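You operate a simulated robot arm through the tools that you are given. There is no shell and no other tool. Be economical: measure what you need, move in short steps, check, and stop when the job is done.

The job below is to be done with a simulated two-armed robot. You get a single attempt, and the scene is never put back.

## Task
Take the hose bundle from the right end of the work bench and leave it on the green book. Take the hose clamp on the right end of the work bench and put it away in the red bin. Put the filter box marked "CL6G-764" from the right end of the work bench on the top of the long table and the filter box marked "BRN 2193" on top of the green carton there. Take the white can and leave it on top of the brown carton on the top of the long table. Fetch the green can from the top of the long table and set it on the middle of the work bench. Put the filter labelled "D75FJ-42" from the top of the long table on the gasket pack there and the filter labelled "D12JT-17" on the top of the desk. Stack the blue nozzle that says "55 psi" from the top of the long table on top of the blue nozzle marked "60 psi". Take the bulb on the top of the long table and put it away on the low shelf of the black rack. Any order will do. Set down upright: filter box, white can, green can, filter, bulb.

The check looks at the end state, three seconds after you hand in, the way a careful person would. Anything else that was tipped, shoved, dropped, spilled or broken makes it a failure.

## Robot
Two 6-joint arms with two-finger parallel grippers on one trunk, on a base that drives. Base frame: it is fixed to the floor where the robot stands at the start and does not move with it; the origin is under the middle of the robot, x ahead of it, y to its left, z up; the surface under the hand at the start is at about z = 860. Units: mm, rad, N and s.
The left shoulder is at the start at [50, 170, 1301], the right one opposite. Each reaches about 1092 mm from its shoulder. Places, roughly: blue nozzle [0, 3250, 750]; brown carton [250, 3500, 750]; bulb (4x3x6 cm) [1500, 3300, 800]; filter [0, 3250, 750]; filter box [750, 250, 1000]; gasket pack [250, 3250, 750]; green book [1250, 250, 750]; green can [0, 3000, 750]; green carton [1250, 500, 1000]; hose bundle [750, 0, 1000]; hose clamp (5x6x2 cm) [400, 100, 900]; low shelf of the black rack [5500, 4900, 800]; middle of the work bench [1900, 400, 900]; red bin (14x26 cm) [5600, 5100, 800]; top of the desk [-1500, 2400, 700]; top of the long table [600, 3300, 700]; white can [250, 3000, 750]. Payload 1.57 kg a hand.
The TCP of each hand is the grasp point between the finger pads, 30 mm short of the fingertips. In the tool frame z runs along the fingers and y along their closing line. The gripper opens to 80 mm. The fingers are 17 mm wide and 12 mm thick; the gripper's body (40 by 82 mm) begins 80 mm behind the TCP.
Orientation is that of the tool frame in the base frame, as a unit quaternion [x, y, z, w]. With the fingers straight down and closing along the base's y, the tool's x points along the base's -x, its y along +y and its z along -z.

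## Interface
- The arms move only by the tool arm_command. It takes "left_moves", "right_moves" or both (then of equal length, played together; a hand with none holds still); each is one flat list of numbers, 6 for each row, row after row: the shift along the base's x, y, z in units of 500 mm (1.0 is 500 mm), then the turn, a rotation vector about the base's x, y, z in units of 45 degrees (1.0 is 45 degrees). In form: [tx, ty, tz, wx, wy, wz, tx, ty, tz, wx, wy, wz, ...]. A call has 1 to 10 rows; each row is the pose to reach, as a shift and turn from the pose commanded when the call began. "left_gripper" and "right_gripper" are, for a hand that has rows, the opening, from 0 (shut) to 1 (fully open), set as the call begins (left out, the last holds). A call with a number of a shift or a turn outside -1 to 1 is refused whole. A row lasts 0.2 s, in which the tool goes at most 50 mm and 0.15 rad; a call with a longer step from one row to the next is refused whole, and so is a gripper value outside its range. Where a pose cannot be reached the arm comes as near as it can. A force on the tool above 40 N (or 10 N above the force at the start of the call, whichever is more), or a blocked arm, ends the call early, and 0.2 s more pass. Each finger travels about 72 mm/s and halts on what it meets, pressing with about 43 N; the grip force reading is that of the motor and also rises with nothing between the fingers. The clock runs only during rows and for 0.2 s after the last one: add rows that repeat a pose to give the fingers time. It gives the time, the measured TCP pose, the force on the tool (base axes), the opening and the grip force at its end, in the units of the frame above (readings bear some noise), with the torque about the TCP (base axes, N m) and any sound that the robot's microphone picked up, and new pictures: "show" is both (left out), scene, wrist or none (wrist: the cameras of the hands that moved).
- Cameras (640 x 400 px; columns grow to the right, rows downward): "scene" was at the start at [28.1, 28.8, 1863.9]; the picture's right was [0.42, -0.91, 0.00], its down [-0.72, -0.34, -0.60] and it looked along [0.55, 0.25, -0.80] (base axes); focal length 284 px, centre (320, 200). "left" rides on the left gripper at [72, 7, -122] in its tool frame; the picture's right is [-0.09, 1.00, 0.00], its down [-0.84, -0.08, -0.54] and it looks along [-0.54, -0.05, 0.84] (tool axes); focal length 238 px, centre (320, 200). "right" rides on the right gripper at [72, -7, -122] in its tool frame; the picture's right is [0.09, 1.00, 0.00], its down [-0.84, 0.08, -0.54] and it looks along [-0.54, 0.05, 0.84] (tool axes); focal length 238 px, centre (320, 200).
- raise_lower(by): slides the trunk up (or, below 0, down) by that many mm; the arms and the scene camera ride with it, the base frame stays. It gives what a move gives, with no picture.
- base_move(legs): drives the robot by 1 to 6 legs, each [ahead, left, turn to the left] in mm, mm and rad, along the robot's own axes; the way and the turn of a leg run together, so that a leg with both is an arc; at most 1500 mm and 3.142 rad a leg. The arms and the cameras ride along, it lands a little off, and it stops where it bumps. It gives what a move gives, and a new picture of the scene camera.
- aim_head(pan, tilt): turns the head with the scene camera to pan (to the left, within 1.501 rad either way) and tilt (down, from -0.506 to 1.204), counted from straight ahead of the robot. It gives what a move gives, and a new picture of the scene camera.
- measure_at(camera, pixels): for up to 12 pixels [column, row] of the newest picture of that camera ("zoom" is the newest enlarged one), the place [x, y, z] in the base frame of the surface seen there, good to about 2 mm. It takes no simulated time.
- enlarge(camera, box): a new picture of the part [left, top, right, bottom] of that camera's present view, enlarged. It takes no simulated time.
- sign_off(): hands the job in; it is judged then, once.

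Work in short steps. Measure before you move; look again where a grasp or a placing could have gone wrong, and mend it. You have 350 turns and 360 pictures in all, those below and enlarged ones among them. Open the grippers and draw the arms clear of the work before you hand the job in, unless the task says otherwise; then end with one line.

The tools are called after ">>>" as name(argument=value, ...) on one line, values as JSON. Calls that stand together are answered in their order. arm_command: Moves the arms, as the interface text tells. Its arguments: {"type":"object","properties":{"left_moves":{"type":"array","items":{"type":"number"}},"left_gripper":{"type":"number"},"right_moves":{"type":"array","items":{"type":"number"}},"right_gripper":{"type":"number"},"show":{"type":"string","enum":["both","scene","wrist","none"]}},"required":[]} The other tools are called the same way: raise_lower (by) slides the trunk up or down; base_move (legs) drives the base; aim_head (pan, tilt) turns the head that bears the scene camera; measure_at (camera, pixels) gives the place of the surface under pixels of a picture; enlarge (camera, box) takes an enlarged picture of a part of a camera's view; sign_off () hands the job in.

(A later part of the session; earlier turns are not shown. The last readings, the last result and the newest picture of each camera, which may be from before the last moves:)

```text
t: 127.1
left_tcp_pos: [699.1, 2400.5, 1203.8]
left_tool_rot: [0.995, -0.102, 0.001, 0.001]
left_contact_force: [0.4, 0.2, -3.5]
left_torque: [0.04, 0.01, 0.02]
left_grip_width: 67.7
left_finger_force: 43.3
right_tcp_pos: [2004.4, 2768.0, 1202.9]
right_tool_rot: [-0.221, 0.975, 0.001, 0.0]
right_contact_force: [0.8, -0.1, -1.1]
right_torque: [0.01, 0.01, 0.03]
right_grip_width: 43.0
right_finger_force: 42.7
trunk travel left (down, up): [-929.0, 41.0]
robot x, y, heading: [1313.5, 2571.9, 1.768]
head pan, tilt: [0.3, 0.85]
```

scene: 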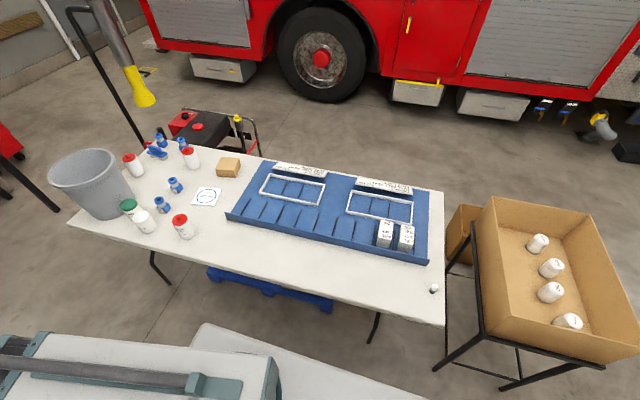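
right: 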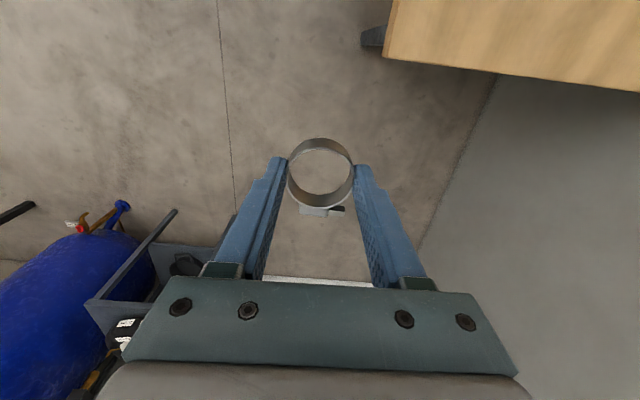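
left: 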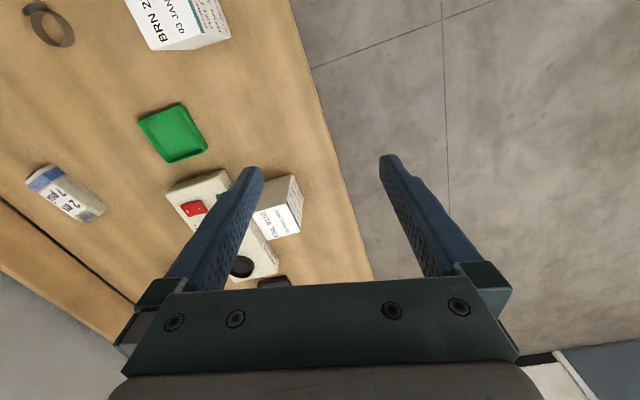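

Swing the left arm with the box over to the placing spot (1010,3130), rotating it in line with the table.

>>> arm_command(left_moves=[0.009, 0.089, 0, 0, 0, -0.08, 0.018, 0.178, 0, 0, 0, -0.16, 0.027, 0.267, 0, 0, 0, -0.24, 0.036, 0.356, 0, 0, 0, -0.32, 0.046, 0.444, 0, 0, 0, -0.4, 0.055, 0.533, 0, 0, 0, -0.48, 0.064, 0.622, 0, 0, 0, -0.56, 0.073, 0.711, 0, 0, 0, -0.64, 0.082, 0.8, 0, 0, 0, -0.72], show="none")

>>> arm_command(left_moves=[0.06, 0.073, 0, 0, 0, -0.081, 0.12, 0.147, 0, 0, 0, -0.162, 0.18, 0.22, 0, 0, 0, -0.243, 0.24, 0.293, 0, 0, 0, -0.324, 0.3, 0.367, 0, 0, 0, -0.405, 0.36, 0.44, 0, 0, 0, -0.486, 0.42, 0.513, 0, 0, 0, -0.567, 0.48, 0.587, 0, 0, 0, -0.648, 0.54, 0.66, 0, 0, 0, -0.73], show="scene")

```text
t: 129.1
left_tcp_pos: [740.3, 2803.8, 1204.0]
left_tool_rot: [0.927, -0.376, 0.001, 0.001]
left_contact_force: [0.3, 1.2, -5.3]
left_torque: [-0.04, -0.04, 0.0]
left_grip_width: 67.6
left_finger_force: 43.0
right_tcp_pos: [2003.6, 2768.6, 1202.9]
right_tool_rot: [-0.22, 0.975, 0.0, 0.0]
right_contact_force: [0.5, 0.3, 0.3]
right_torque: [0.02, -0.04, -0.02]
right_grip_width: 43.5
right_finger_force: 42.8
trunk travel left (down, up): [-929.0, 41.0]
robot x, y, heading: [1310.9, 2567.1, 1.767]
head pan, tilt: [0.3, 0.85]
```

```text
t: 131.1
left_tcp_pos: [1012.0, 3132.9, 1203.0]
left_tool_rot: [0.783, -0.623, 0.0, 0.001]
left_contact_force: [0.4, 0.4, -4.3]
left_torque: [-0.05, -0.02, -0.02]
left_grip_width: 67.9
left_finger_force: 42.9
right_tcp_pos: [2005.0, 2768.0, 1203.2]
right_tool_rot: [-0.22, 0.975, 0.0, 0.0]
right_contact_force: [-0.2, 0.1, -0.4]
right_torque: [-0.01, 0.0, -0.01]
right_grip_width: 43.3
right_finger_force: 42.6
trunk travel left (down, up): [-929.0, 41.0]
robot x, y, heading: [1309.2, 2569.6, 1.765]
head pan, tilt: [0.3, 0.85]
```

scene: 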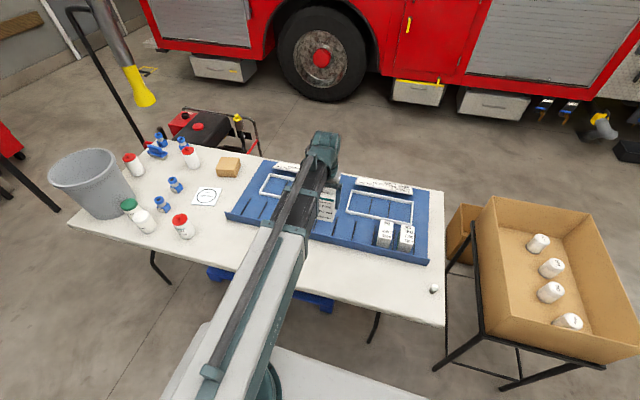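

Lower to near the table (target TCP z≈810).

>>> raise_lower(by=-385)

>>> enlarge(camera="scene", box=[220, 120, 440, 300])

```text
t: 134.8
left_tcp_pos: [1010.3, 3131.5, 818.5]
left_tool_rot: [0.783, -0.622, 0.0, 0.001]
left_contact_force: [0.4, -0.2, -4.6]
left_torque: [-0.03, 0.0, -0.01]
left_grip_width: 67.6
left_finger_force: 43.7
right_tcp_pos: [2004.9, 2767.3, 819.0]
right_tool_rot: [-0.221, 0.975, 0.001, 0.0]
right_contact_force: [-0.6, 0.5, -0.5]
right_torque: [-0.03, 0.0, -0.02]
right_grip_width: 43.3
right_finger_force: 43.0
trunk travel left (down, up): [-544.0, 426.0]
robot x, y, heading: [1313.5, 2568.6, 1.768]
head pan, tilt: [0.3, 0.85]
```

```text
2.22 times, centred on (330, 210) of scene
```

zoom: 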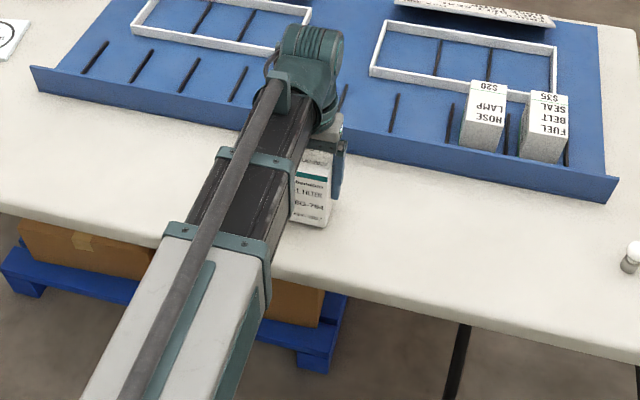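

Clear of the tray. Lower 8 mm more, check contact, and release.

>>> raise_lower(by=-8)

```text
t: 135.4
left_tcp_pos: [1010.4, 3130.8, 810.7]
left_tool_rot: [0.783, -0.622, 0.0, 0.001]
left_contact_force: [-0.1, 0.9, -4.4]
left_torque: [-0.01, -0.01, -0.04]
left_grip_width: 67.8
left_finger_force: 42.8
right_tcp_pos: [2004.4, 2768.1, 810.1]
right_tool_rot: [-0.221, 0.975, 0.0, -0.001]
right_contact_force: [-0.3, 0.1, -0.2]
right_torque: [0.03, 0.0, -0.03]
right_grip_width: 43.2
right_finger_force: 43.3
trunk travel left (down, up): [-536.0, 434.0]
robot x, y, heading: [1309.3, 2570.7, 1.769]
head pan, tilt: [0.3, 0.85]
```

>>> raise_lower(by=-2)

>>> arm_command(left_moves=[0, 0, 0, 0, 0, 0, 0, 0, 0, 0, 0, 0, 0, 0, 0, 0, 0, 0], left_gripper=1, show="none")

>>> raise_lower(by=200)

>>> enlarge(camera="left", box=[0, 0, 640, 400])

```text
t: 135.9
left_tcp_pos: [1011.2, 3131.3, 810.6]
left_tool_rot: [0.783, -0.622, -0.001, 0.001]
left_contact_force: [-2.9, 4.4, 25.2]
left_torque: [-0.04, -0.77, 0.09]
left_grip_width: 67.6
left_finger_force: 42.8
right_tcp_pos: [2005.0, 2766.7, 809.4]
right_tool_rot: [-0.221, 0.975, 0.001, 0.0]
right_contact_force: [-0.4, 0.3, -0.1]
right_torque: [0.01, -0.01, -0.01]
right_grip_width: 43.1
right_finger_force: 43.1
trunk travel left (down, up): [-534.0, 436.0]
robot x, y, heading: [1311.8, 2571.0, 1.771]
head pan, tilt: [0.3, 0.85]
```

```text
t: 136.7
left_tcp_pos: [1010.9, 3131.6, 809.4]
left_tool_rot: [0.783, -0.622, 0.001, 0.001]
left_contact_force: [0.6, -0.1, 0.1]
left_torque: [0.04, -0.01, 0.04]
left_grip_width: 79.8
left_finger_force: 0.1
right_tcp_pos: [2004.6, 2767.3, 807.9]
right_tool_rot: [-0.221, 0.975, 0.001, 0.0]
right_contact_force: [0.6, 0.1, 0.4]
right_torque: [-0.01, -0.02, -0.01]
right_grip_width: 43.1
right_finger_force: 43.3
trunk travel left (down, up): [-534.0, 436.0]
robot x, y, heading: [1315.8, 2572.6, 1.769]
head pan, tilt: [0.3, 0.85]
```

```text
t: 138.8
left_tcp_pos: [1010.2, 3131.0, 1007.8]
left_tool_rot: [0.783, -0.622, 0.001, 0.001]
left_contact_force: [0.0, -0.4, 0.0]
left_torque: [-0.03, 0.01, -0.03]
left_grip_width: 80.1
left_finger_force: 0.1
right_tcp_pos: [2006.3, 2767.8, 1009.6]
right_tool_rot: [-0.221, 0.975, 0.001, 0.0]
right_contact_force: [-0.1, 0.5, -1.1]
right_torque: [0.01, 0.0, -0.02]
right_grip_width: 43.2
right_finger_force: 43.1
trunk travel left (down, up): [-734.0, 236.0]
robot x, y, heading: [1310.2, 2569.2, 1.77]
head pan, tilt: [0.3, 0.85]
```

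```text
1.00 times, centred on (320, 200) of left (not enlarged: the box is as wide or as high as the picture)
```

zoom: 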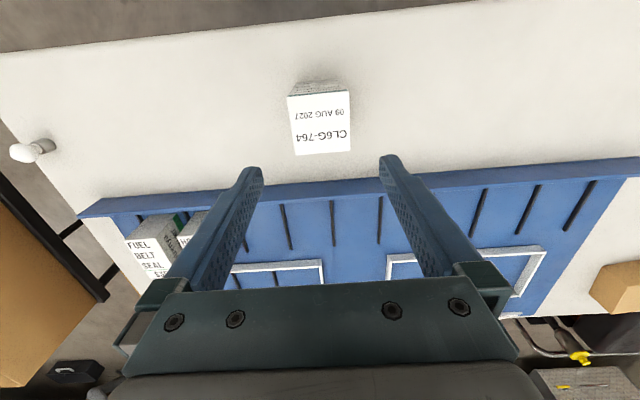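

CL6G stands on the table. Now read labels on the left part of the table.

>>> raise_lower(by=195)

>>> enlarge(camera="scene", box=[110, 120, 240, 245])

```text
t: 141.0
left_tcp_pos: [1011.1, 3131.2, 1204.1]
left_tool_rot: [0.783, -0.622, 0.0, 0.002]
left_contact_force: [-0.5, 0.3, -0.2]
left_torque: [0.02, 0.0, -0.03]
left_grip_width: 80.2
left_finger_force: 0.0
right_tcp_pos: [2005.1, 2768.1, 1202.8]
right_tool_rot: [-0.221, 0.975, 0.001, 0.0]
right_contact_force: [-1.0, 0.1, -0.4]
right_torque: [0.02, 0.01, 0.01]
right_grip_width: 42.9
right_finger_force: 42.8
trunk travel left (down, up): [-929.0, 41.0]
robot x, y, heading: [1309.3, 2568.8, 1.767]
head pan, tilt: [0.3, 0.85]
```

```text
3.20 times, centred on (175, 182) of scene
```

zoom: 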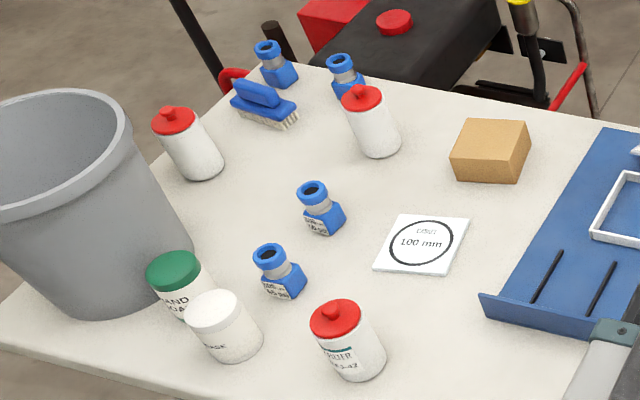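

I drive left ~800 mm along the table to work on the cans, then look closer.

>>> base_move(legs=[[0, 0, 0.03], [-20, 800, 0]])

>>> aim_head(pan=0.35, tilt=0.9)

```text
t: 145.7
left_tcp_pos: [213.9, 2918.9, 1204.6]
left_tool_rot: [0.793, -0.609, 0.0, 0.001]
left_contact_force: [-0.5, -0.4, -0.1]
left_torque: [0.01, -0.01, -0.02]
left_grip_width: 79.9
left_finger_force: 0.1
right_tcp_pos: [1217.9, 2588.8, 1204.7]
right_tool_rot: [-0.238, 0.971, 0.001, 0.0]
right_contact_force: [0.9, 0.7, 0.5]
right_torque: [0.0, 0.03, 0.01]
right_grip_width: 43.1
right_finger_force: 42.7
trunk travel left (down, up): [-929.0, 41.0]
robot x, y, heading: [534.1, 2371.6, 1.805]
head pan, tilt: [0.3, 0.85]
```

scene: 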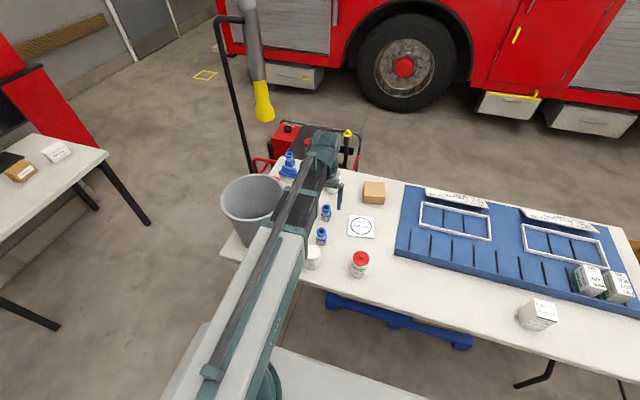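

```text
t: 146.3
left_tcp_pos: [213.7, 2919.3, 1203.6]
left_tool_rot: [0.793, -0.609, 0.001, 0.001]
left_contact_force: [0.3, 0.0, -0.7]
left_torque: [-0.02, 0.03, 0.03]
left_grip_width: 80.1
left_finger_force: 0.1
right_tcp_pos: [1218.8, 2589.7, 1203.3]
right_tool_rot: [-0.237, 0.972, 0.001, -0.001]
right_contact_force: [-0.5, 0.7, 0.1]
right_torque: [-0.03, 0.01, -0.03]
right_grip_width: 42.9
right_finger_force: 43.1
trunk travel left (down, up): [-929.0, 41.0]
robot x, y, heading: [538.0, 2373.2, 1.801]
head pan, tilt: [0.351, 0.901]
```

scene: 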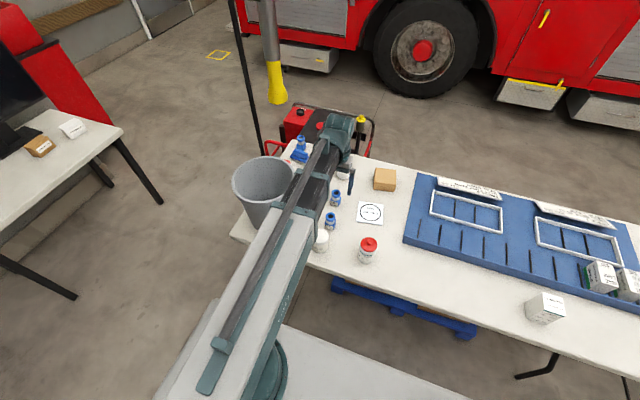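

The left arm blocks the view; I move it right by ~350 mm and look at labels.

>>> arm_command(left_moves=[0.094, 0.02, 0, 0, 0, 0, 0.188, 0.04, 0, 0, 0, 0, 0.282, 0.06, 0, 0, 0, 0, 0.376, 0.08, 0, 0, 0, 0, 0.47, 0.1, 0, 0, 0, 0, 0.564, 0.12, 0, 0, 0, 0, 0.658, 0.14, 0, 0, 0, 0, 0.74, 0.16, 0, 0, 0, 0], show="scene")

>>> enlarge(camera="scene", box=[225, 125, 405, 270])

```text
t: 148.1
left_tcp_pos: [583.8, 2999.8, 1203.8]
left_tool_rot: [0.794, -0.608, 0.0, 0.001]
left_contact_force: [0.5, 0.1, 0.6]
left_torque: [-0.02, 0.0, 0.03]
left_grip_width: 80.0
left_finger_force: 0.0
right_tcp_pos: [1219.9, 2590.8, 1202.8]
right_tool_rot: [-0.238, 0.971, 0.001, 0.0]
right_contact_force: [-1.1, -0.5, -0.6]
right_torque: [-0.04, 0.02, 0.0]
right_grip_width: 42.9
right_finger_force: 43.6
trunk travel left (down, up): [-929.0, 41.0]
robot x, y, heading: [528.5, 2370.3, 1.8]
head pan, tilt: [0.351, 0.901]
```

scene: 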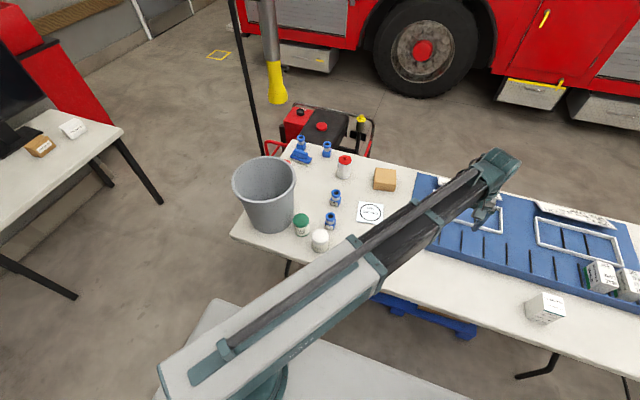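

```text
2.76 times, centred on (315, 198) of scene
```

zoom: 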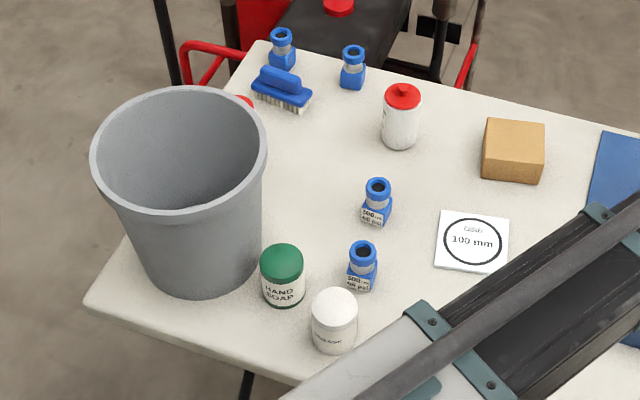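

>>> enlarge(camera="scene", box=[310, 180, 355, 260])

>>> enlarge(camera="scene", box=[285, 130, 365, 185])

```text
5.00 times, centred on (332, 220) of scene
```

zoom: 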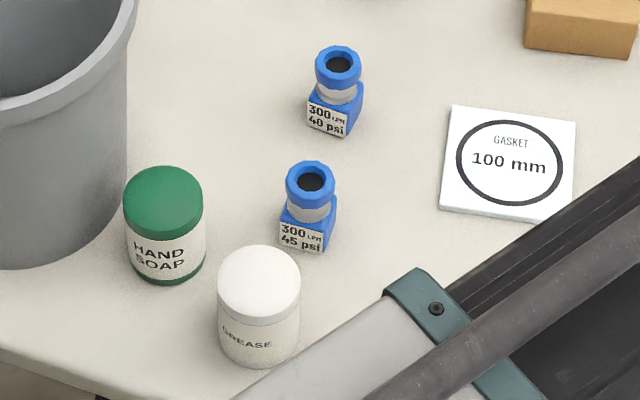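

```text
7.27 times, centred on (325, 158) of scene
```

zoom: 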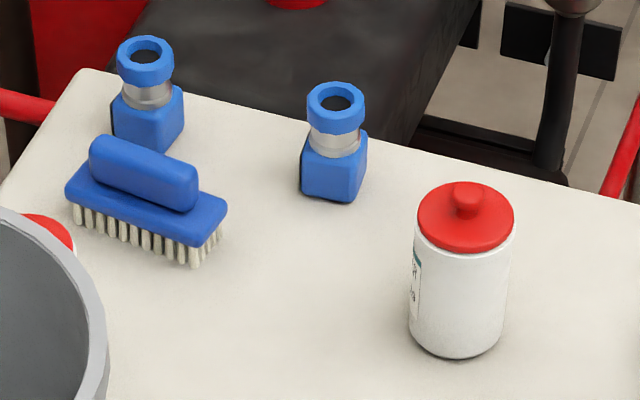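

Front nozzles are 40 and 45 psi, so 55/60 are the back pair. I move closer and further left to read their labels and the back filters.

>>> base_move(legs=[[0, 450, 0], [220, 0, 0]])

>>> aim_head(pan=0.0, tilt=0.85)

```text
t: 152.1
left_tcp_pos: [97.5, 3112.6, 1202.3]
left_tool_rot: [0.795, -0.607, 0.0, 0.002]
left_contact_force: [0.0, 0.6, 0.1]
left_torque: [-0.02, -0.02, 0.02]
left_grip_width: 79.9
left_finger_force: 0.0
right_tcp_pos: [734.4, 2703.3, 1204.5]
right_tool_rot: [-0.238, 0.971, 0.0, 0.0]
right_contact_force: [0.9, -0.2, -0.1]
right_torque: [-0.01, 0.02, 0.02]
right_grip_width: 42.8
right_finger_force: 42.5
trunk travel left (down, up): [-929.0, 41.0]
robot x, y, heading: [42.2, 2480.9, 1.805]
head pan, tilt: [0.351, 0.901]
```

scene: 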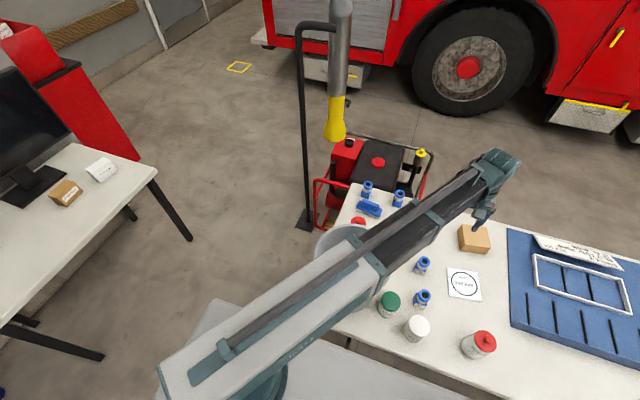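

```text
t: 152.9
left_tcp_pos: [97.7, 3111.8, 1203.6]
left_tool_rot: [0.794, -0.608, 0.0, 0.001]
left_contact_force: [0.3, -0.1, 0.2]
left_torque: [0.01, -0.01, -0.01]
left_grip_width: 79.9
left_finger_force: 0.0
right_tcp_pos: [734.1, 2703.2, 1203.7]
right_tool_rot: [-0.239, 0.971, 0.0, 0.0]
right_contact_force: [0.3, 0.1, -0.2]
right_torque: [0.0, 0.0, 0.0]
right_grip_width: 42.9
right_finger_force: 42.9
trunk travel left (down, up): [-929.0, 41.0]
robot x, y, heading: [47.1, 2481.9, 1.806]
head pan, tilt: [0.0, 0.85]
```

scene: 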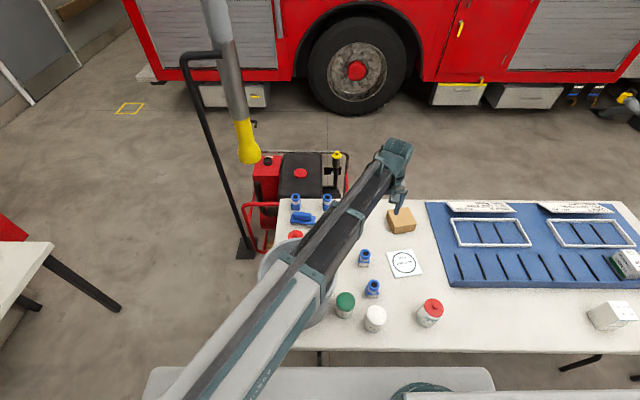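

Measure the back items and the overhead pole so I stay clear.

>>> measure_at(camera="scene", pixels=[[296, 200], [327, 200], [302, 218], [295, 234], [248, 150], [222, 60], [240, 245], [210, 100], [400, 222], [404, 262], [364, 256], [373, 287]])

>>> enlarge(camera="scene", box=[270, 180, 370, 260])

```text
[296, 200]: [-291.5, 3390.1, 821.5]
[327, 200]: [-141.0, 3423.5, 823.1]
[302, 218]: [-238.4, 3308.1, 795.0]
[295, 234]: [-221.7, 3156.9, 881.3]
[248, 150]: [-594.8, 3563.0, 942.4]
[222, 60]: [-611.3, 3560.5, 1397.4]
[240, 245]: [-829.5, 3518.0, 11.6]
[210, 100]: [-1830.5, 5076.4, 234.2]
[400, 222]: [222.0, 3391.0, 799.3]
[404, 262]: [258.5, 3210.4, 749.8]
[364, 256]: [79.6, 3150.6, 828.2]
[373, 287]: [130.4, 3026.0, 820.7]
```

```text
5.00 times, centred on (320, 220) of scene
```

zoom: 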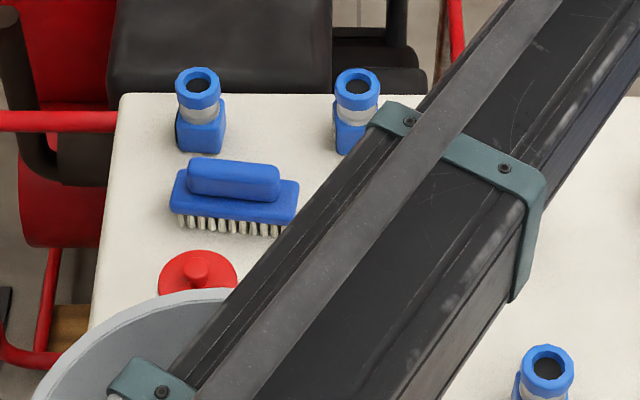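

Rotate the left hand's camera to look toward +x from the left-back of the table so labels facing left become visible.

>>> arm_command(left_moves=[-0.086, 0.038, 0, 0, 0, -0.1, -0.171, 0.076, 0, 0, 0, -0.2, -0.257, 0.113, 0, 0, 0, -0.3, -0.342, 0.151, 0, 0, 0, -0.4, -0.428, 0.189, 0, 0, 0, -0.5, -0.514, 0.227, 0, 0, 0, -0.6, -0.599, 0.265, 0, 0, 0, -0.7, -0.685, 0.302, 0, 0, 0, -0.8, -0.77, 0.34, 0, 0, 0, -0.9, -0.856, 0.378, 0, 0, 0, -1.0], show="none")

>>> arm_command(left_moves=[0, 0, 0, 0, 0, -0.18, 0, 0, 0, 0, 0, -0.36, 0, 0, 0, 0, 0, -0.54, 0, 0, 0, 0, 0, -0.72, 0, 0, 0, 0, 0, -0.9, 0, 0, 0, 0, 0, -1.0], show="both")

```text
t: 155.1
left_tcp_pos: [-333.7, 3299.9, 1203.6]
left_tool_rot: [-0.501, 0.865, 0.0, -0.001]
left_contact_force: [0.3, 0.8, -0.6]
left_torque: [0.04, 0.01, 0.01]
left_grip_width: 79.8
left_finger_force: 0.1
right_tcp_pos: [733.2, 2702.8, 1204.1]
right_tool_rot: [-0.239, 0.971, 0.0, 0.0]
right_contact_force: [0.4, 1.5, -0.5]
right_torque: [0.0, -0.01, -0.02]
right_grip_width: 43.1
right_finger_force: 42.5
trunk travel left (down, up): [-929.0, 41.0]
robot x, y, heading: [49.5, 2483.2, 1.802]
head pan, tilt: [0.0, 0.85]
```

```text
t: 156.5
left_tcp_pos: [-331.4, 3298.5, 1202.9]
left_tool_rot: [-0.131, 0.991, 0.001, -0.001]
left_contact_force: [0.1, 0.5, 0.2]
left_torque: [0.02, -0.01, 0.03]
left_grip_width: 80.2
left_finger_force: 0.2
right_tcp_pos: [734.2, 2702.4, 1203.5]
right_tool_rot: [-0.239, 0.971, 0.001, 0.0]
right_contact_force: [-0.8, 0.1, 0.0]
right_torque: [0.01, 0.03, 0.0]
right_grip_width: 43.0
right_finger_force: 43.2
trunk travel left (down, up): [-929.0, 41.0]
robot x, y, heading: [46.2, 2475.1, 1.807]
head pan, tilt: [0.0, 0.85]
```

scene: 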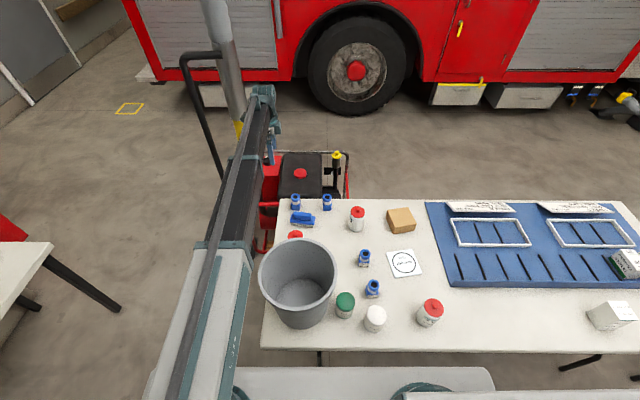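
left: 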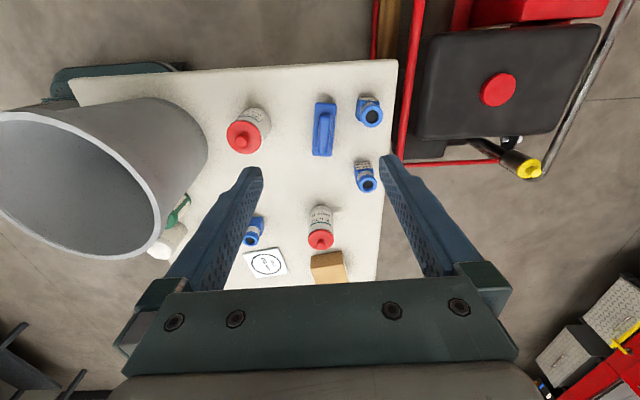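

Good view; labels now face the wrist camera. Enlarge the nozzles and filters.

>>> enlarge(camera="left", box=[340, 85, 400, 205])

>>> enlarge(camera="left", box=[220, 95, 345, 260])

>>> enlarge(camera="scene", box=[405, 290, 455, 335])

```text
3.33 times, centred on (370, 145) of left
```

zoom: 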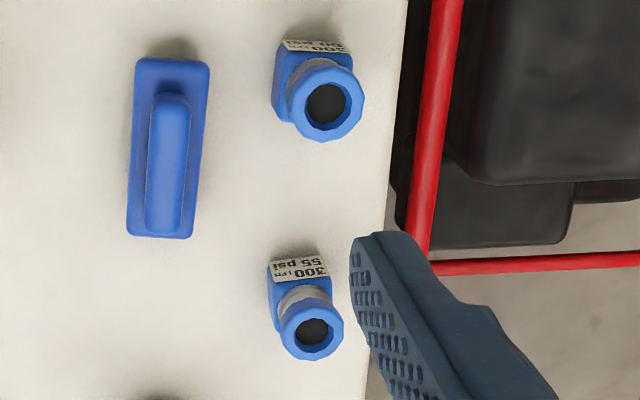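

```text
2.42 times, centred on (282, 178) of left
```

zoom: 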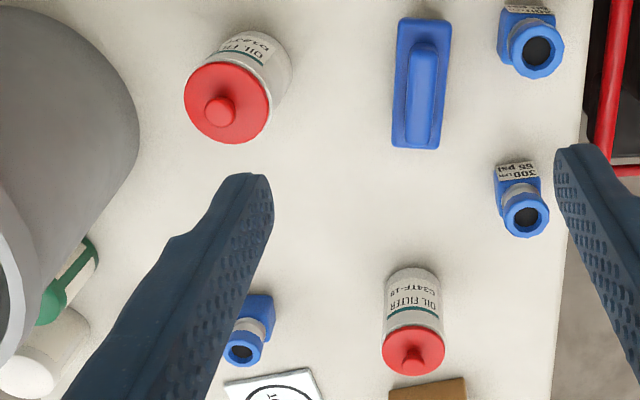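

```text
8.89 times, centred on (430, 312) of scene
```

zoom: 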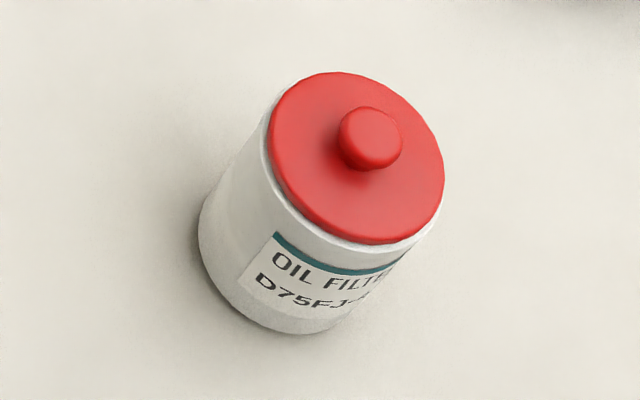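

Zoom more on the far nozzle's and the left filter's label.

>>> enlarge(camera="left", box=[355, 92, 385, 117])

>>> enlarge(camera="left", box=[225, 100, 280, 155])

>>> measure_at(camera="left", pixels=[[367, 117], [367, 184], [244, 137], [320, 239], [355, 105], [361, 103], [368, 170], [356, 172]])

```text
16.00 times, centred on (370, 104) of left
```

zoom: 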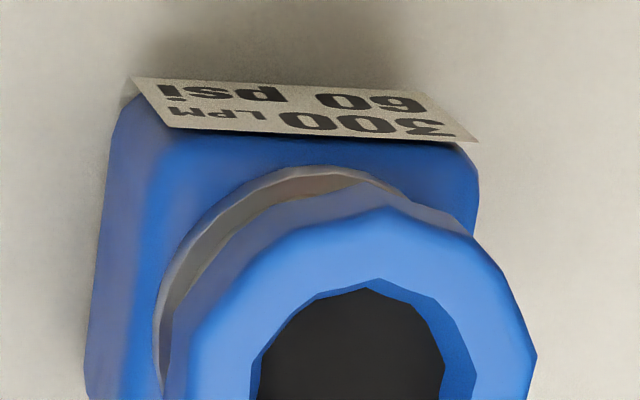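

```text
7.27 times, centred on (252, 128) of left
```

zoom: 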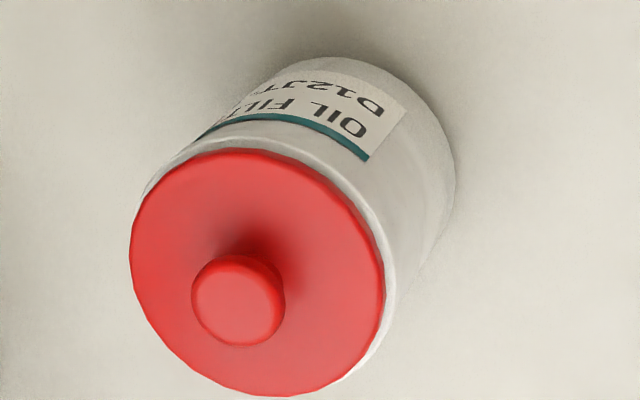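

```text
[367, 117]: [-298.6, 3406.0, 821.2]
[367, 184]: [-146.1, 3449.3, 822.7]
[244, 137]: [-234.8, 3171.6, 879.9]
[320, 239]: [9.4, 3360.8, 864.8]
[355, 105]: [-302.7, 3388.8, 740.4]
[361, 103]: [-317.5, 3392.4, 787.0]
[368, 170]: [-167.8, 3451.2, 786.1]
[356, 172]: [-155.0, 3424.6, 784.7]
```

Confirmed: 60 psi at left-back, 55 psi at right-back, D12JT behind the bucket. Measure nozzle rims for centres.

>>> measure_at(camera="left", pixels=[[362.8, 115.9], [380.8, 115.9], [371.8, 125.2], [370.6, 106], [361, 184.6], [374.5, 184.6], [367.3, 190.9], [367.3, 177.8]])

>>> enlarge(camera="scene", box=[280, 185, 345, 235])

```text
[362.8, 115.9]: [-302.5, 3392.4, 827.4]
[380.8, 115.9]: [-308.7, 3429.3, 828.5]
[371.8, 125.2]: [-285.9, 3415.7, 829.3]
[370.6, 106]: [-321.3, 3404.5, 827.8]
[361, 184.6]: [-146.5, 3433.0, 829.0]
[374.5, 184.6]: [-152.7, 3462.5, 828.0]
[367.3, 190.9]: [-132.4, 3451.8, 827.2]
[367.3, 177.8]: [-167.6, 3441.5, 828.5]
```

```text
8.00 times, centred on (312, 210) of scene
```

zoom: 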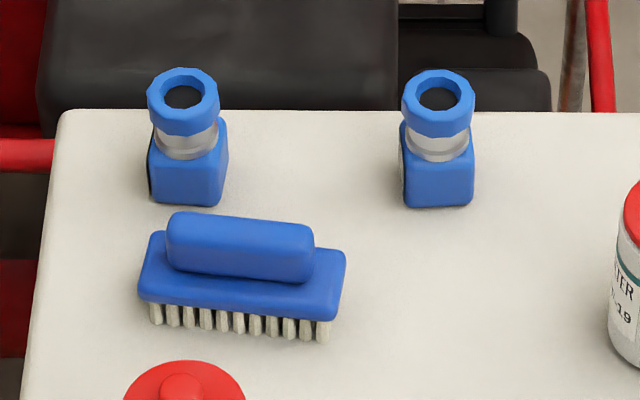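

Need the boom's cross-section to know clearance over cans and bucket; measure boom surface and bucket rim.

>>> measure_at(camera="scene", pixels=[[225, 300], [245, 262], [246, 300], [238, 190], [262, 190], [256, 230], [240, 350], [222, 340], [298, 240], [260, 275], [335, 270], [300, 327]])

>>> enlarge(camera="scene", box=[150, 70, 350, 400])

```text
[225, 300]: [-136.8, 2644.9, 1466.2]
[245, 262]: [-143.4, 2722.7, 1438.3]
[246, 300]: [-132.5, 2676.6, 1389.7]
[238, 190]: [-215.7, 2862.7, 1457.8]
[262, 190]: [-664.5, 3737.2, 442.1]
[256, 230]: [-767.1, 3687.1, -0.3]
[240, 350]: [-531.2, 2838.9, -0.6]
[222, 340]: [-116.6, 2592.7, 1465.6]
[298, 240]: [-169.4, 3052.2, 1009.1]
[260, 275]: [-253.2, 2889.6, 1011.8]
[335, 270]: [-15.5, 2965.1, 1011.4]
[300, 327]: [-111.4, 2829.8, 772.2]
```

```text
1.21 times, centred on (250, 235) of scene
```

zoom: 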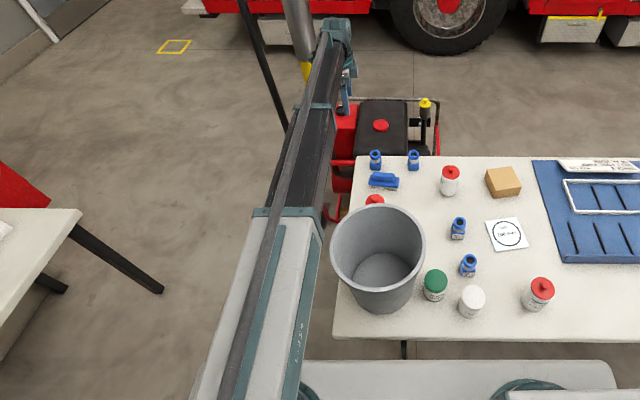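

The boom sits TCP+115…+262, the bucket rim reaches 1011, so nozzles must be handled from the table's left end. Measure the surroundings there (desk, generator, pole).

>>> aim_head(pan=0.75, tilt=0.75)

```text
t: 157.6
left_tcp_pos: [-331.0, 3299.1, 1202.7]
left_tool_rot: [-0.132, 0.991, 0.001, 0.0]
left_contact_force: [-0.2, -0.4, 0.3]
left_torque: [-0.01, 0.0, 0.01]
left_grip_width: 79.7
left_finger_force: 0.1
right_tcp_pos: [734.2, 2703.4, 1203.5]
right_tool_rot: [-0.239, 0.971, 0.001, 0.0]
right_contact_force: [0.3, -0.9, -0.8]
right_torque: [-0.01, -0.01, -0.03]
right_grip_width: 43.3
right_finger_force: 43.1
trunk travel left (down, up): [-929.0, 41.0]
robot x, y, heading: [47.2, 2478.5, 1.802]
head pan, tilt: [0.75, 0.75]
```

scene: 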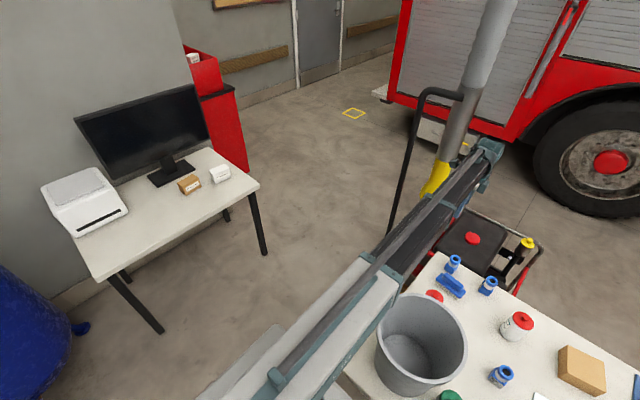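

>>> measure_at(camera="scene", pixels=[[95, 278], [258, 187], [265, 254], [160, 330], [190, 185], [220, 175], [170, 225], [388, 235], [404, 170], [417, 100], [480, 80], [240, 185]])

>>> enlarge(camera="scene", box=[380, 150, 560, 300])

```text
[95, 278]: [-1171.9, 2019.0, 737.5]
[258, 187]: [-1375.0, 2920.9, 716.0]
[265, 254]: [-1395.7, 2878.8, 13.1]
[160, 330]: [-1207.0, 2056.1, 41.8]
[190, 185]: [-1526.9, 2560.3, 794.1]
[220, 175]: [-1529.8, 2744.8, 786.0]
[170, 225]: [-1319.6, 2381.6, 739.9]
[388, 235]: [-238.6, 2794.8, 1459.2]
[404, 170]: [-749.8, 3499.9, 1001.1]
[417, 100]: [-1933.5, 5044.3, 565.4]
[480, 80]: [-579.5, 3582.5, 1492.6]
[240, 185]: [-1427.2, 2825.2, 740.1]
```

```text
2.67 times, centred on (470, 225) of scene
```

zoom: 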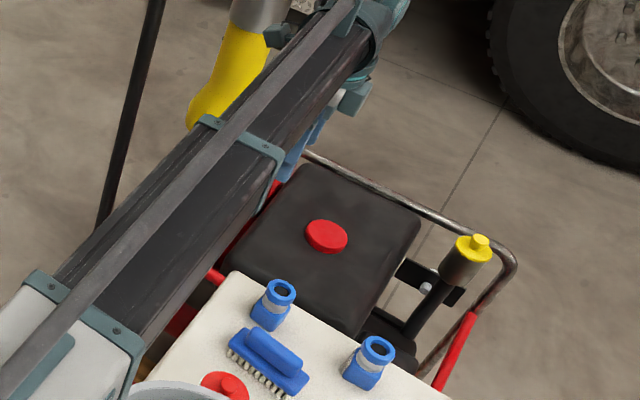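

Plan: retract left hand to straight ahead, back off, go left, turn to face the table's left end, and approach from there (keeping clear of the stand at (−750,3500)).

>>> arm_command(left_moves=[0.025, -0.091, 0, 0, 0, 0.17, 0.05, -0.183, 0, 0, 0, 0.34, 0.075, -0.274, 0, 0, 0, 0.51, 0.1, -0.365, 0, 0, 0, 0.68, 0.125, -0.457, 0, 0, 0, 0.85, 0.15, -0.548, 0, 0, 0, 1.0], show="none")

>>> arm_command(left_moves=[0, 0, 0, 0, 0, 0.18, 0, 0, 0, 0, 0, 0.36, 0, 0, 0, 0, 0, 0.54, 0, 0, 0, 0, 0, 0.72, 0, 0, 0, 0, 0, 0.9, 0, 0, 0, 0, 0, 0.95], show="none")

>>> base_move(legs=[[-260, 0, 0], [0, 690, 0]])

```text
t: 159.0
left_tcp_pos: [-256.4, 3024.7, 1203.5]
left_tool_rot: [-0.503, 0.864, 0.0, -0.002]
left_contact_force: [0.3, -1.2, 0.6]
left_torque: [0.03, 0.01, 0.01]
left_grip_width: 79.8
left_finger_force: 0.1
right_tcp_pos: [734.6, 2702.6, 1204.1]
right_tool_rot: [-0.239, 0.971, 0.0, 0.0]
right_contact_force: [0.4, 0.0, 0.3]
right_torque: [0.02, 0.01, 0.0]
right_grip_width: 43.2
right_finger_force: 43.3
trunk travel left (down, up): [-929.0, 41.0]
robot x, y, heading: [45.9, 2478.8, 1.805]
head pan, tilt: [0.75, 0.75]
```

```text
t: 160.4
left_tcp_pos: [-255.9, 3026.3, 1203.0]
left_tool_rot: [0.783, -0.622, 0.0, 0.001]
left_contact_force: [-0.6, -0.5, -0.5]
left_torque: [-0.01, -0.01, 0.01]
left_grip_width: 80.0
left_finger_force: 0.0
right_tcp_pos: [733.7, 2702.2, 1203.4]
right_tool_rot: [-0.24, 0.971, 0.001, 0.0]
right_contact_force: [0.3, 0.1, -0.8]
right_torque: [0.02, -0.01, 0.01]
right_grip_width: 43.2
right_finger_force: 42.8
trunk travel left (down, up): [-929.0, 41.0]
robot x, y, heading: [47.0, 2478.9, 1.803]
head pan, tilt: [0.75, 0.75]
```

```text
t: 165.6
left_tcp_pos: [-864.8, 2611.1, 1203.3]
left_tool_rot: [0.783, -0.622, 0.0, 0.002]
left_contact_force: [-0.7, 0.6, -0.5]
left_torque: [0.01, -0.01, 0.01]
left_grip_width: 80.0
left_finger_force: 0.0
right_tcp_pos: [125.0, 2289.3, 1204.4]
right_tool_rot: [-0.24, 0.971, 0.001, 0.0]
right_contact_force: [-0.2, -0.8, -1.7]
right_torque: [-0.02, -0.01, -0.01]
right_grip_width: 43.3
right_finger_force: 42.9
trunk travel left (down, up): [-929.0, 41.0]
robot x, y, heading: [-562.1, 2066.4, 1.807]
head pan, tilt: [0.75, 0.75]
```

scene: 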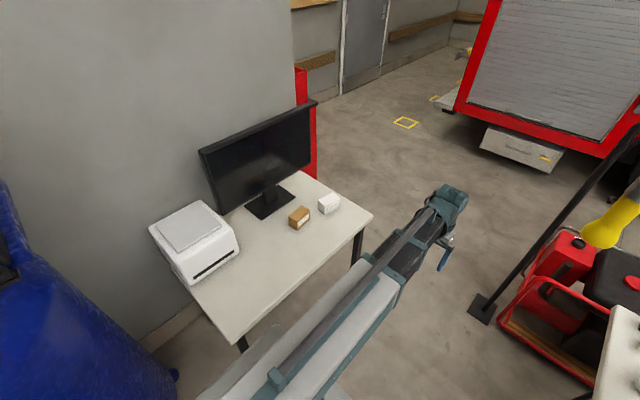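

Check the blue tank's location before turning in place.

>>> measure_at(camera="scene", pixels=[[130, 320], [170, 370], [60, 260], [175, 385], [10, 240]])

>>> aim_head(pan=1.5, tilt=0.9)

```text
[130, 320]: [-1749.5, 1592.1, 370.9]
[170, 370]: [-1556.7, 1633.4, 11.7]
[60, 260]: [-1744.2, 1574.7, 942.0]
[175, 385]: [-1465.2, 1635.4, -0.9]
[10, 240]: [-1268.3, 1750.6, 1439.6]
```

```text
t: 166.7
left_tcp_pos: [-864.4, 2611.7, 1203.9]
left_tool_rot: [0.783, -0.622, 0.0, 0.001]
left_contact_force: [0.1, 0.2, 0.8]
left_torque: [-0.02, -0.02, 0.01]
left_grip_width: 80.0
left_finger_force: 0.1
right_tcp_pos: [125.3, 2290.3, 1204.2]
right_tool_rot: [-0.241, 0.971, 0.001, 0.001]
right_contact_force: [0.3, -0.6, 0.4]
right_torque: [-0.02, -0.02, 0.02]
right_grip_width: 43.3
right_finger_force: 42.6
trunk travel left (down, up): [-929.0, 41.0]
robot x, y, heading: [-561.7, 2067.7, 1.81]
head pan, tilt: [1.499, 0.901]
```

scene: 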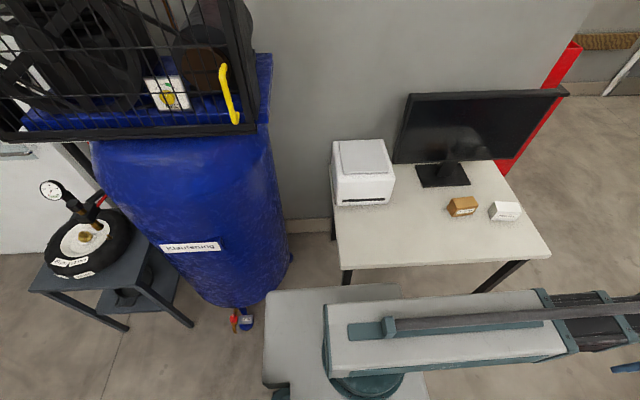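

Enough clearance. Advance 200, turn right to face +x, then slide left along the table's left end.

>>> base_move(legs=[[200, 0, 0], [0, 0, -1.585], [0, 690, 0]])

>>> aim_head(pan=0.3, tilt=0.9)

```text
t: 175.6
left_tcp_pos: [-188.0, 3216.0, 1204.1]
left_tool_rot: [-0.095, 0.995, 0.0, -0.001]
left_contact_force: [-0.2, -0.9, -0.5]
left_torque: [0.02, 0.0, 0.0]
left_grip_width: 79.9
left_finger_force: 0.1
right_tcp_pos: [-546.8, 2238.2, 1204.0]
right_tool_rot: [0.533, 0.846, 0.001, 0.0]
right_contact_force: [-0.4, -0.1, 0.6]
right_torque: [-0.01, 0.02, 0.0]
right_grip_width: 43.0
right_finger_force: 43.3
trunk travel left (down, up): [-929.0, 41.0]
robot x, y, heading: [-745.2, 2934.5, 0.2]
head pan, tilt: [1.499, 0.901]
```

scene: 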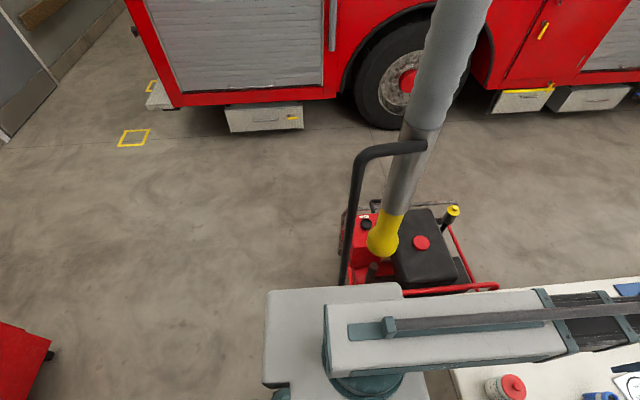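

```text
t: 177.0
left_tcp_pos: [-188.4, 3215.5, 1204.4]
left_tool_rot: [-0.095, 0.995, 0.001, 0.0]
left_contact_force: [-0.3, -0.4, -0.8]
left_torque: [0.01, 0.0, 0.04]
left_grip_width: 79.9
left_finger_force: 0.0
right_tcp_pos: [-545.9, 2238.4, 1204.2]
right_tool_rot: [0.533, 0.846, 0.001, 0.001]
right_contact_force: [0.5, -1.0, -0.1]
right_torque: [0.02, 0.03, -0.01]
right_grip_width: 42.9
right_finger_force: 43.0
trunk travel left (down, up): [-929.0, 41.0]
robot x, y, heading: [-742.5, 2931.3, 0.202]
head pan, tilt: [0.3, 0.901]
```

scene: 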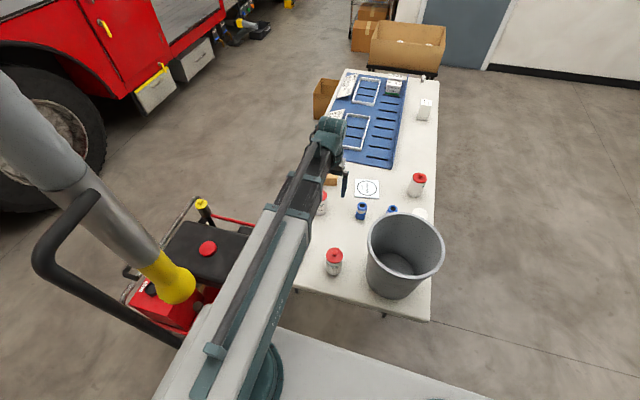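

In position. Move the left hand over the 55 psi nozzle (−150,3447).

>>> arm_command(left_moves=[0.015, 0.092, 0, 0, 0, 0.01, 0.03, 0.185, 0, 0, 0, 0.02, 0.045, 0.277, 0, 0, 0, 0.03, 0.06, 0.37, 0, 0, 0, 0.04, 0.076, 0.462, 0, 0, 0, 0.04, 0.076, 0.462, 0, 0, 0, 0.04], show="none")

>>> raise_lower(by=-230)

>>> enlarge(camera="left", box=[0, 0, 640, 400])

>>> enlarge(camera="scene", box=[180, 100, 460, 320])

```text
t: 178.4
left_tcp_pos: [-151.2, 3447.3, 1204.9]
left_tool_rot: [-0.111, 0.994, 0.001, -0.001]
left_contact_force: [0.9, -0.3, 0.1]
left_torque: [0.0, 0.0, -0.01]
left_grip_width: 80.1
left_finger_force: 0.1
right_tcp_pos: [-546.5, 2237.2, 1202.9]
right_tool_rot: [0.533, 0.846, 0.001, 0.0]
right_contact_force: [-0.6, 0.0, -0.8]
right_torque: [0.02, 0.03, -0.02]
right_grip_width: 43.3
right_finger_force: 43.0
trunk travel left (down, up): [-929.0, 41.0]
robot x, y, heading: [-748.4, 2933.4, 0.203]
head pan, tilt: [0.3, 0.901]
```

```text
t: 180.8
left_tcp_pos: [-150.8, 3446.3, 974.1]
left_tool_rot: [-0.11, 0.994, 0.0, -0.001]
left_contact_force: [-0.1, 0.4, -0.8]
left_torque: [0.01, -0.03, -0.01]
left_grip_width: 80.0
left_finger_force: 0.1
right_tcp_pos: [-546.6, 2238.3, 973.5]
right_tool_rot: [0.533, 0.846, 0.001, 0.0]
right_contact_force: [0.3, 0.4, 0.3]
right_torque: [0.0, 0.03, -0.05]
right_grip_width: 43.1
right_finger_force: 42.9
trunk travel left (down, up): [-699.0, 271.0]
robot x, y, heading: [-744.7, 2932.7, 0.201]
head pan, tilt: [0.3, 0.901]
```

```text
1.00 times, centred on (320, 200) of left (not enlarged: the box is as wide or as high as the picture)
```

zoom: 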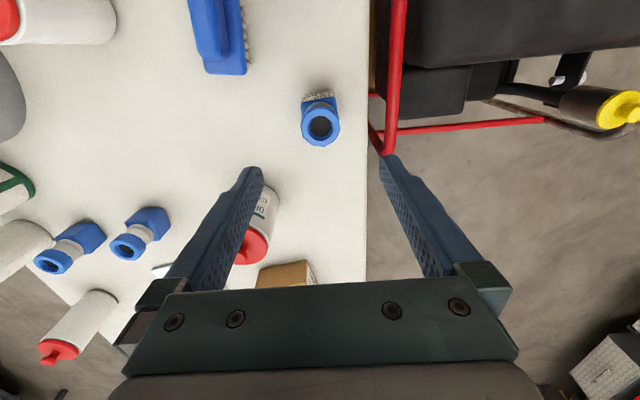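

```text
1.82 times, centred on (320, 210) of scene
```

zoom: 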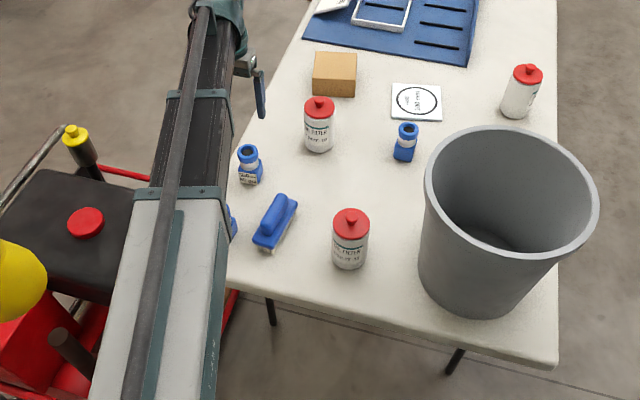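

Aligned (ring at (321,126), predicted (320,125)). Check heights of generator parts beside the right finger.

>>> measure_at(camera="zoom", pixels=[[120, 120]])

>>> enlarge(camera="left", box=[260, 20, 480, 190])

```text
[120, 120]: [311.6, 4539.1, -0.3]
```

```text
2.35 times, centred on (370, 105) of left
```

zoom: 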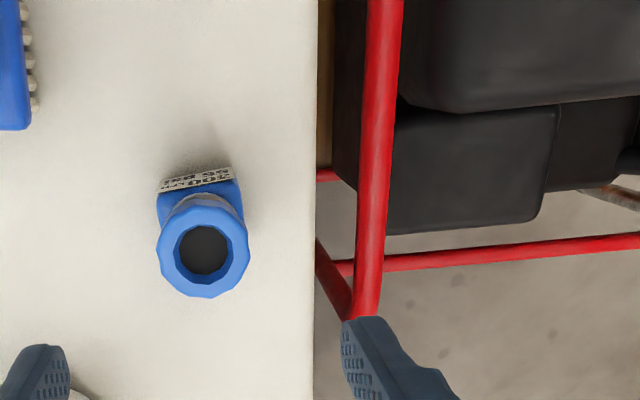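

>>> measure_at(camera="zoom", pixels=[[380, 100], [370, 250], [355, 300], [460, 170], [480, 50], [312, 245], [240, 180], [160, 186], [203, 250]])

```text
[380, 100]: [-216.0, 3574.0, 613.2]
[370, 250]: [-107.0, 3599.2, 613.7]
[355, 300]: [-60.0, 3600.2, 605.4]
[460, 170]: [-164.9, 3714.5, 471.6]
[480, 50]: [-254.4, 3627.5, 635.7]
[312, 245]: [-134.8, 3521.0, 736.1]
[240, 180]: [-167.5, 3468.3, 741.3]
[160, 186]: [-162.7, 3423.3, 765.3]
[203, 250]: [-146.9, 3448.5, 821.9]
```

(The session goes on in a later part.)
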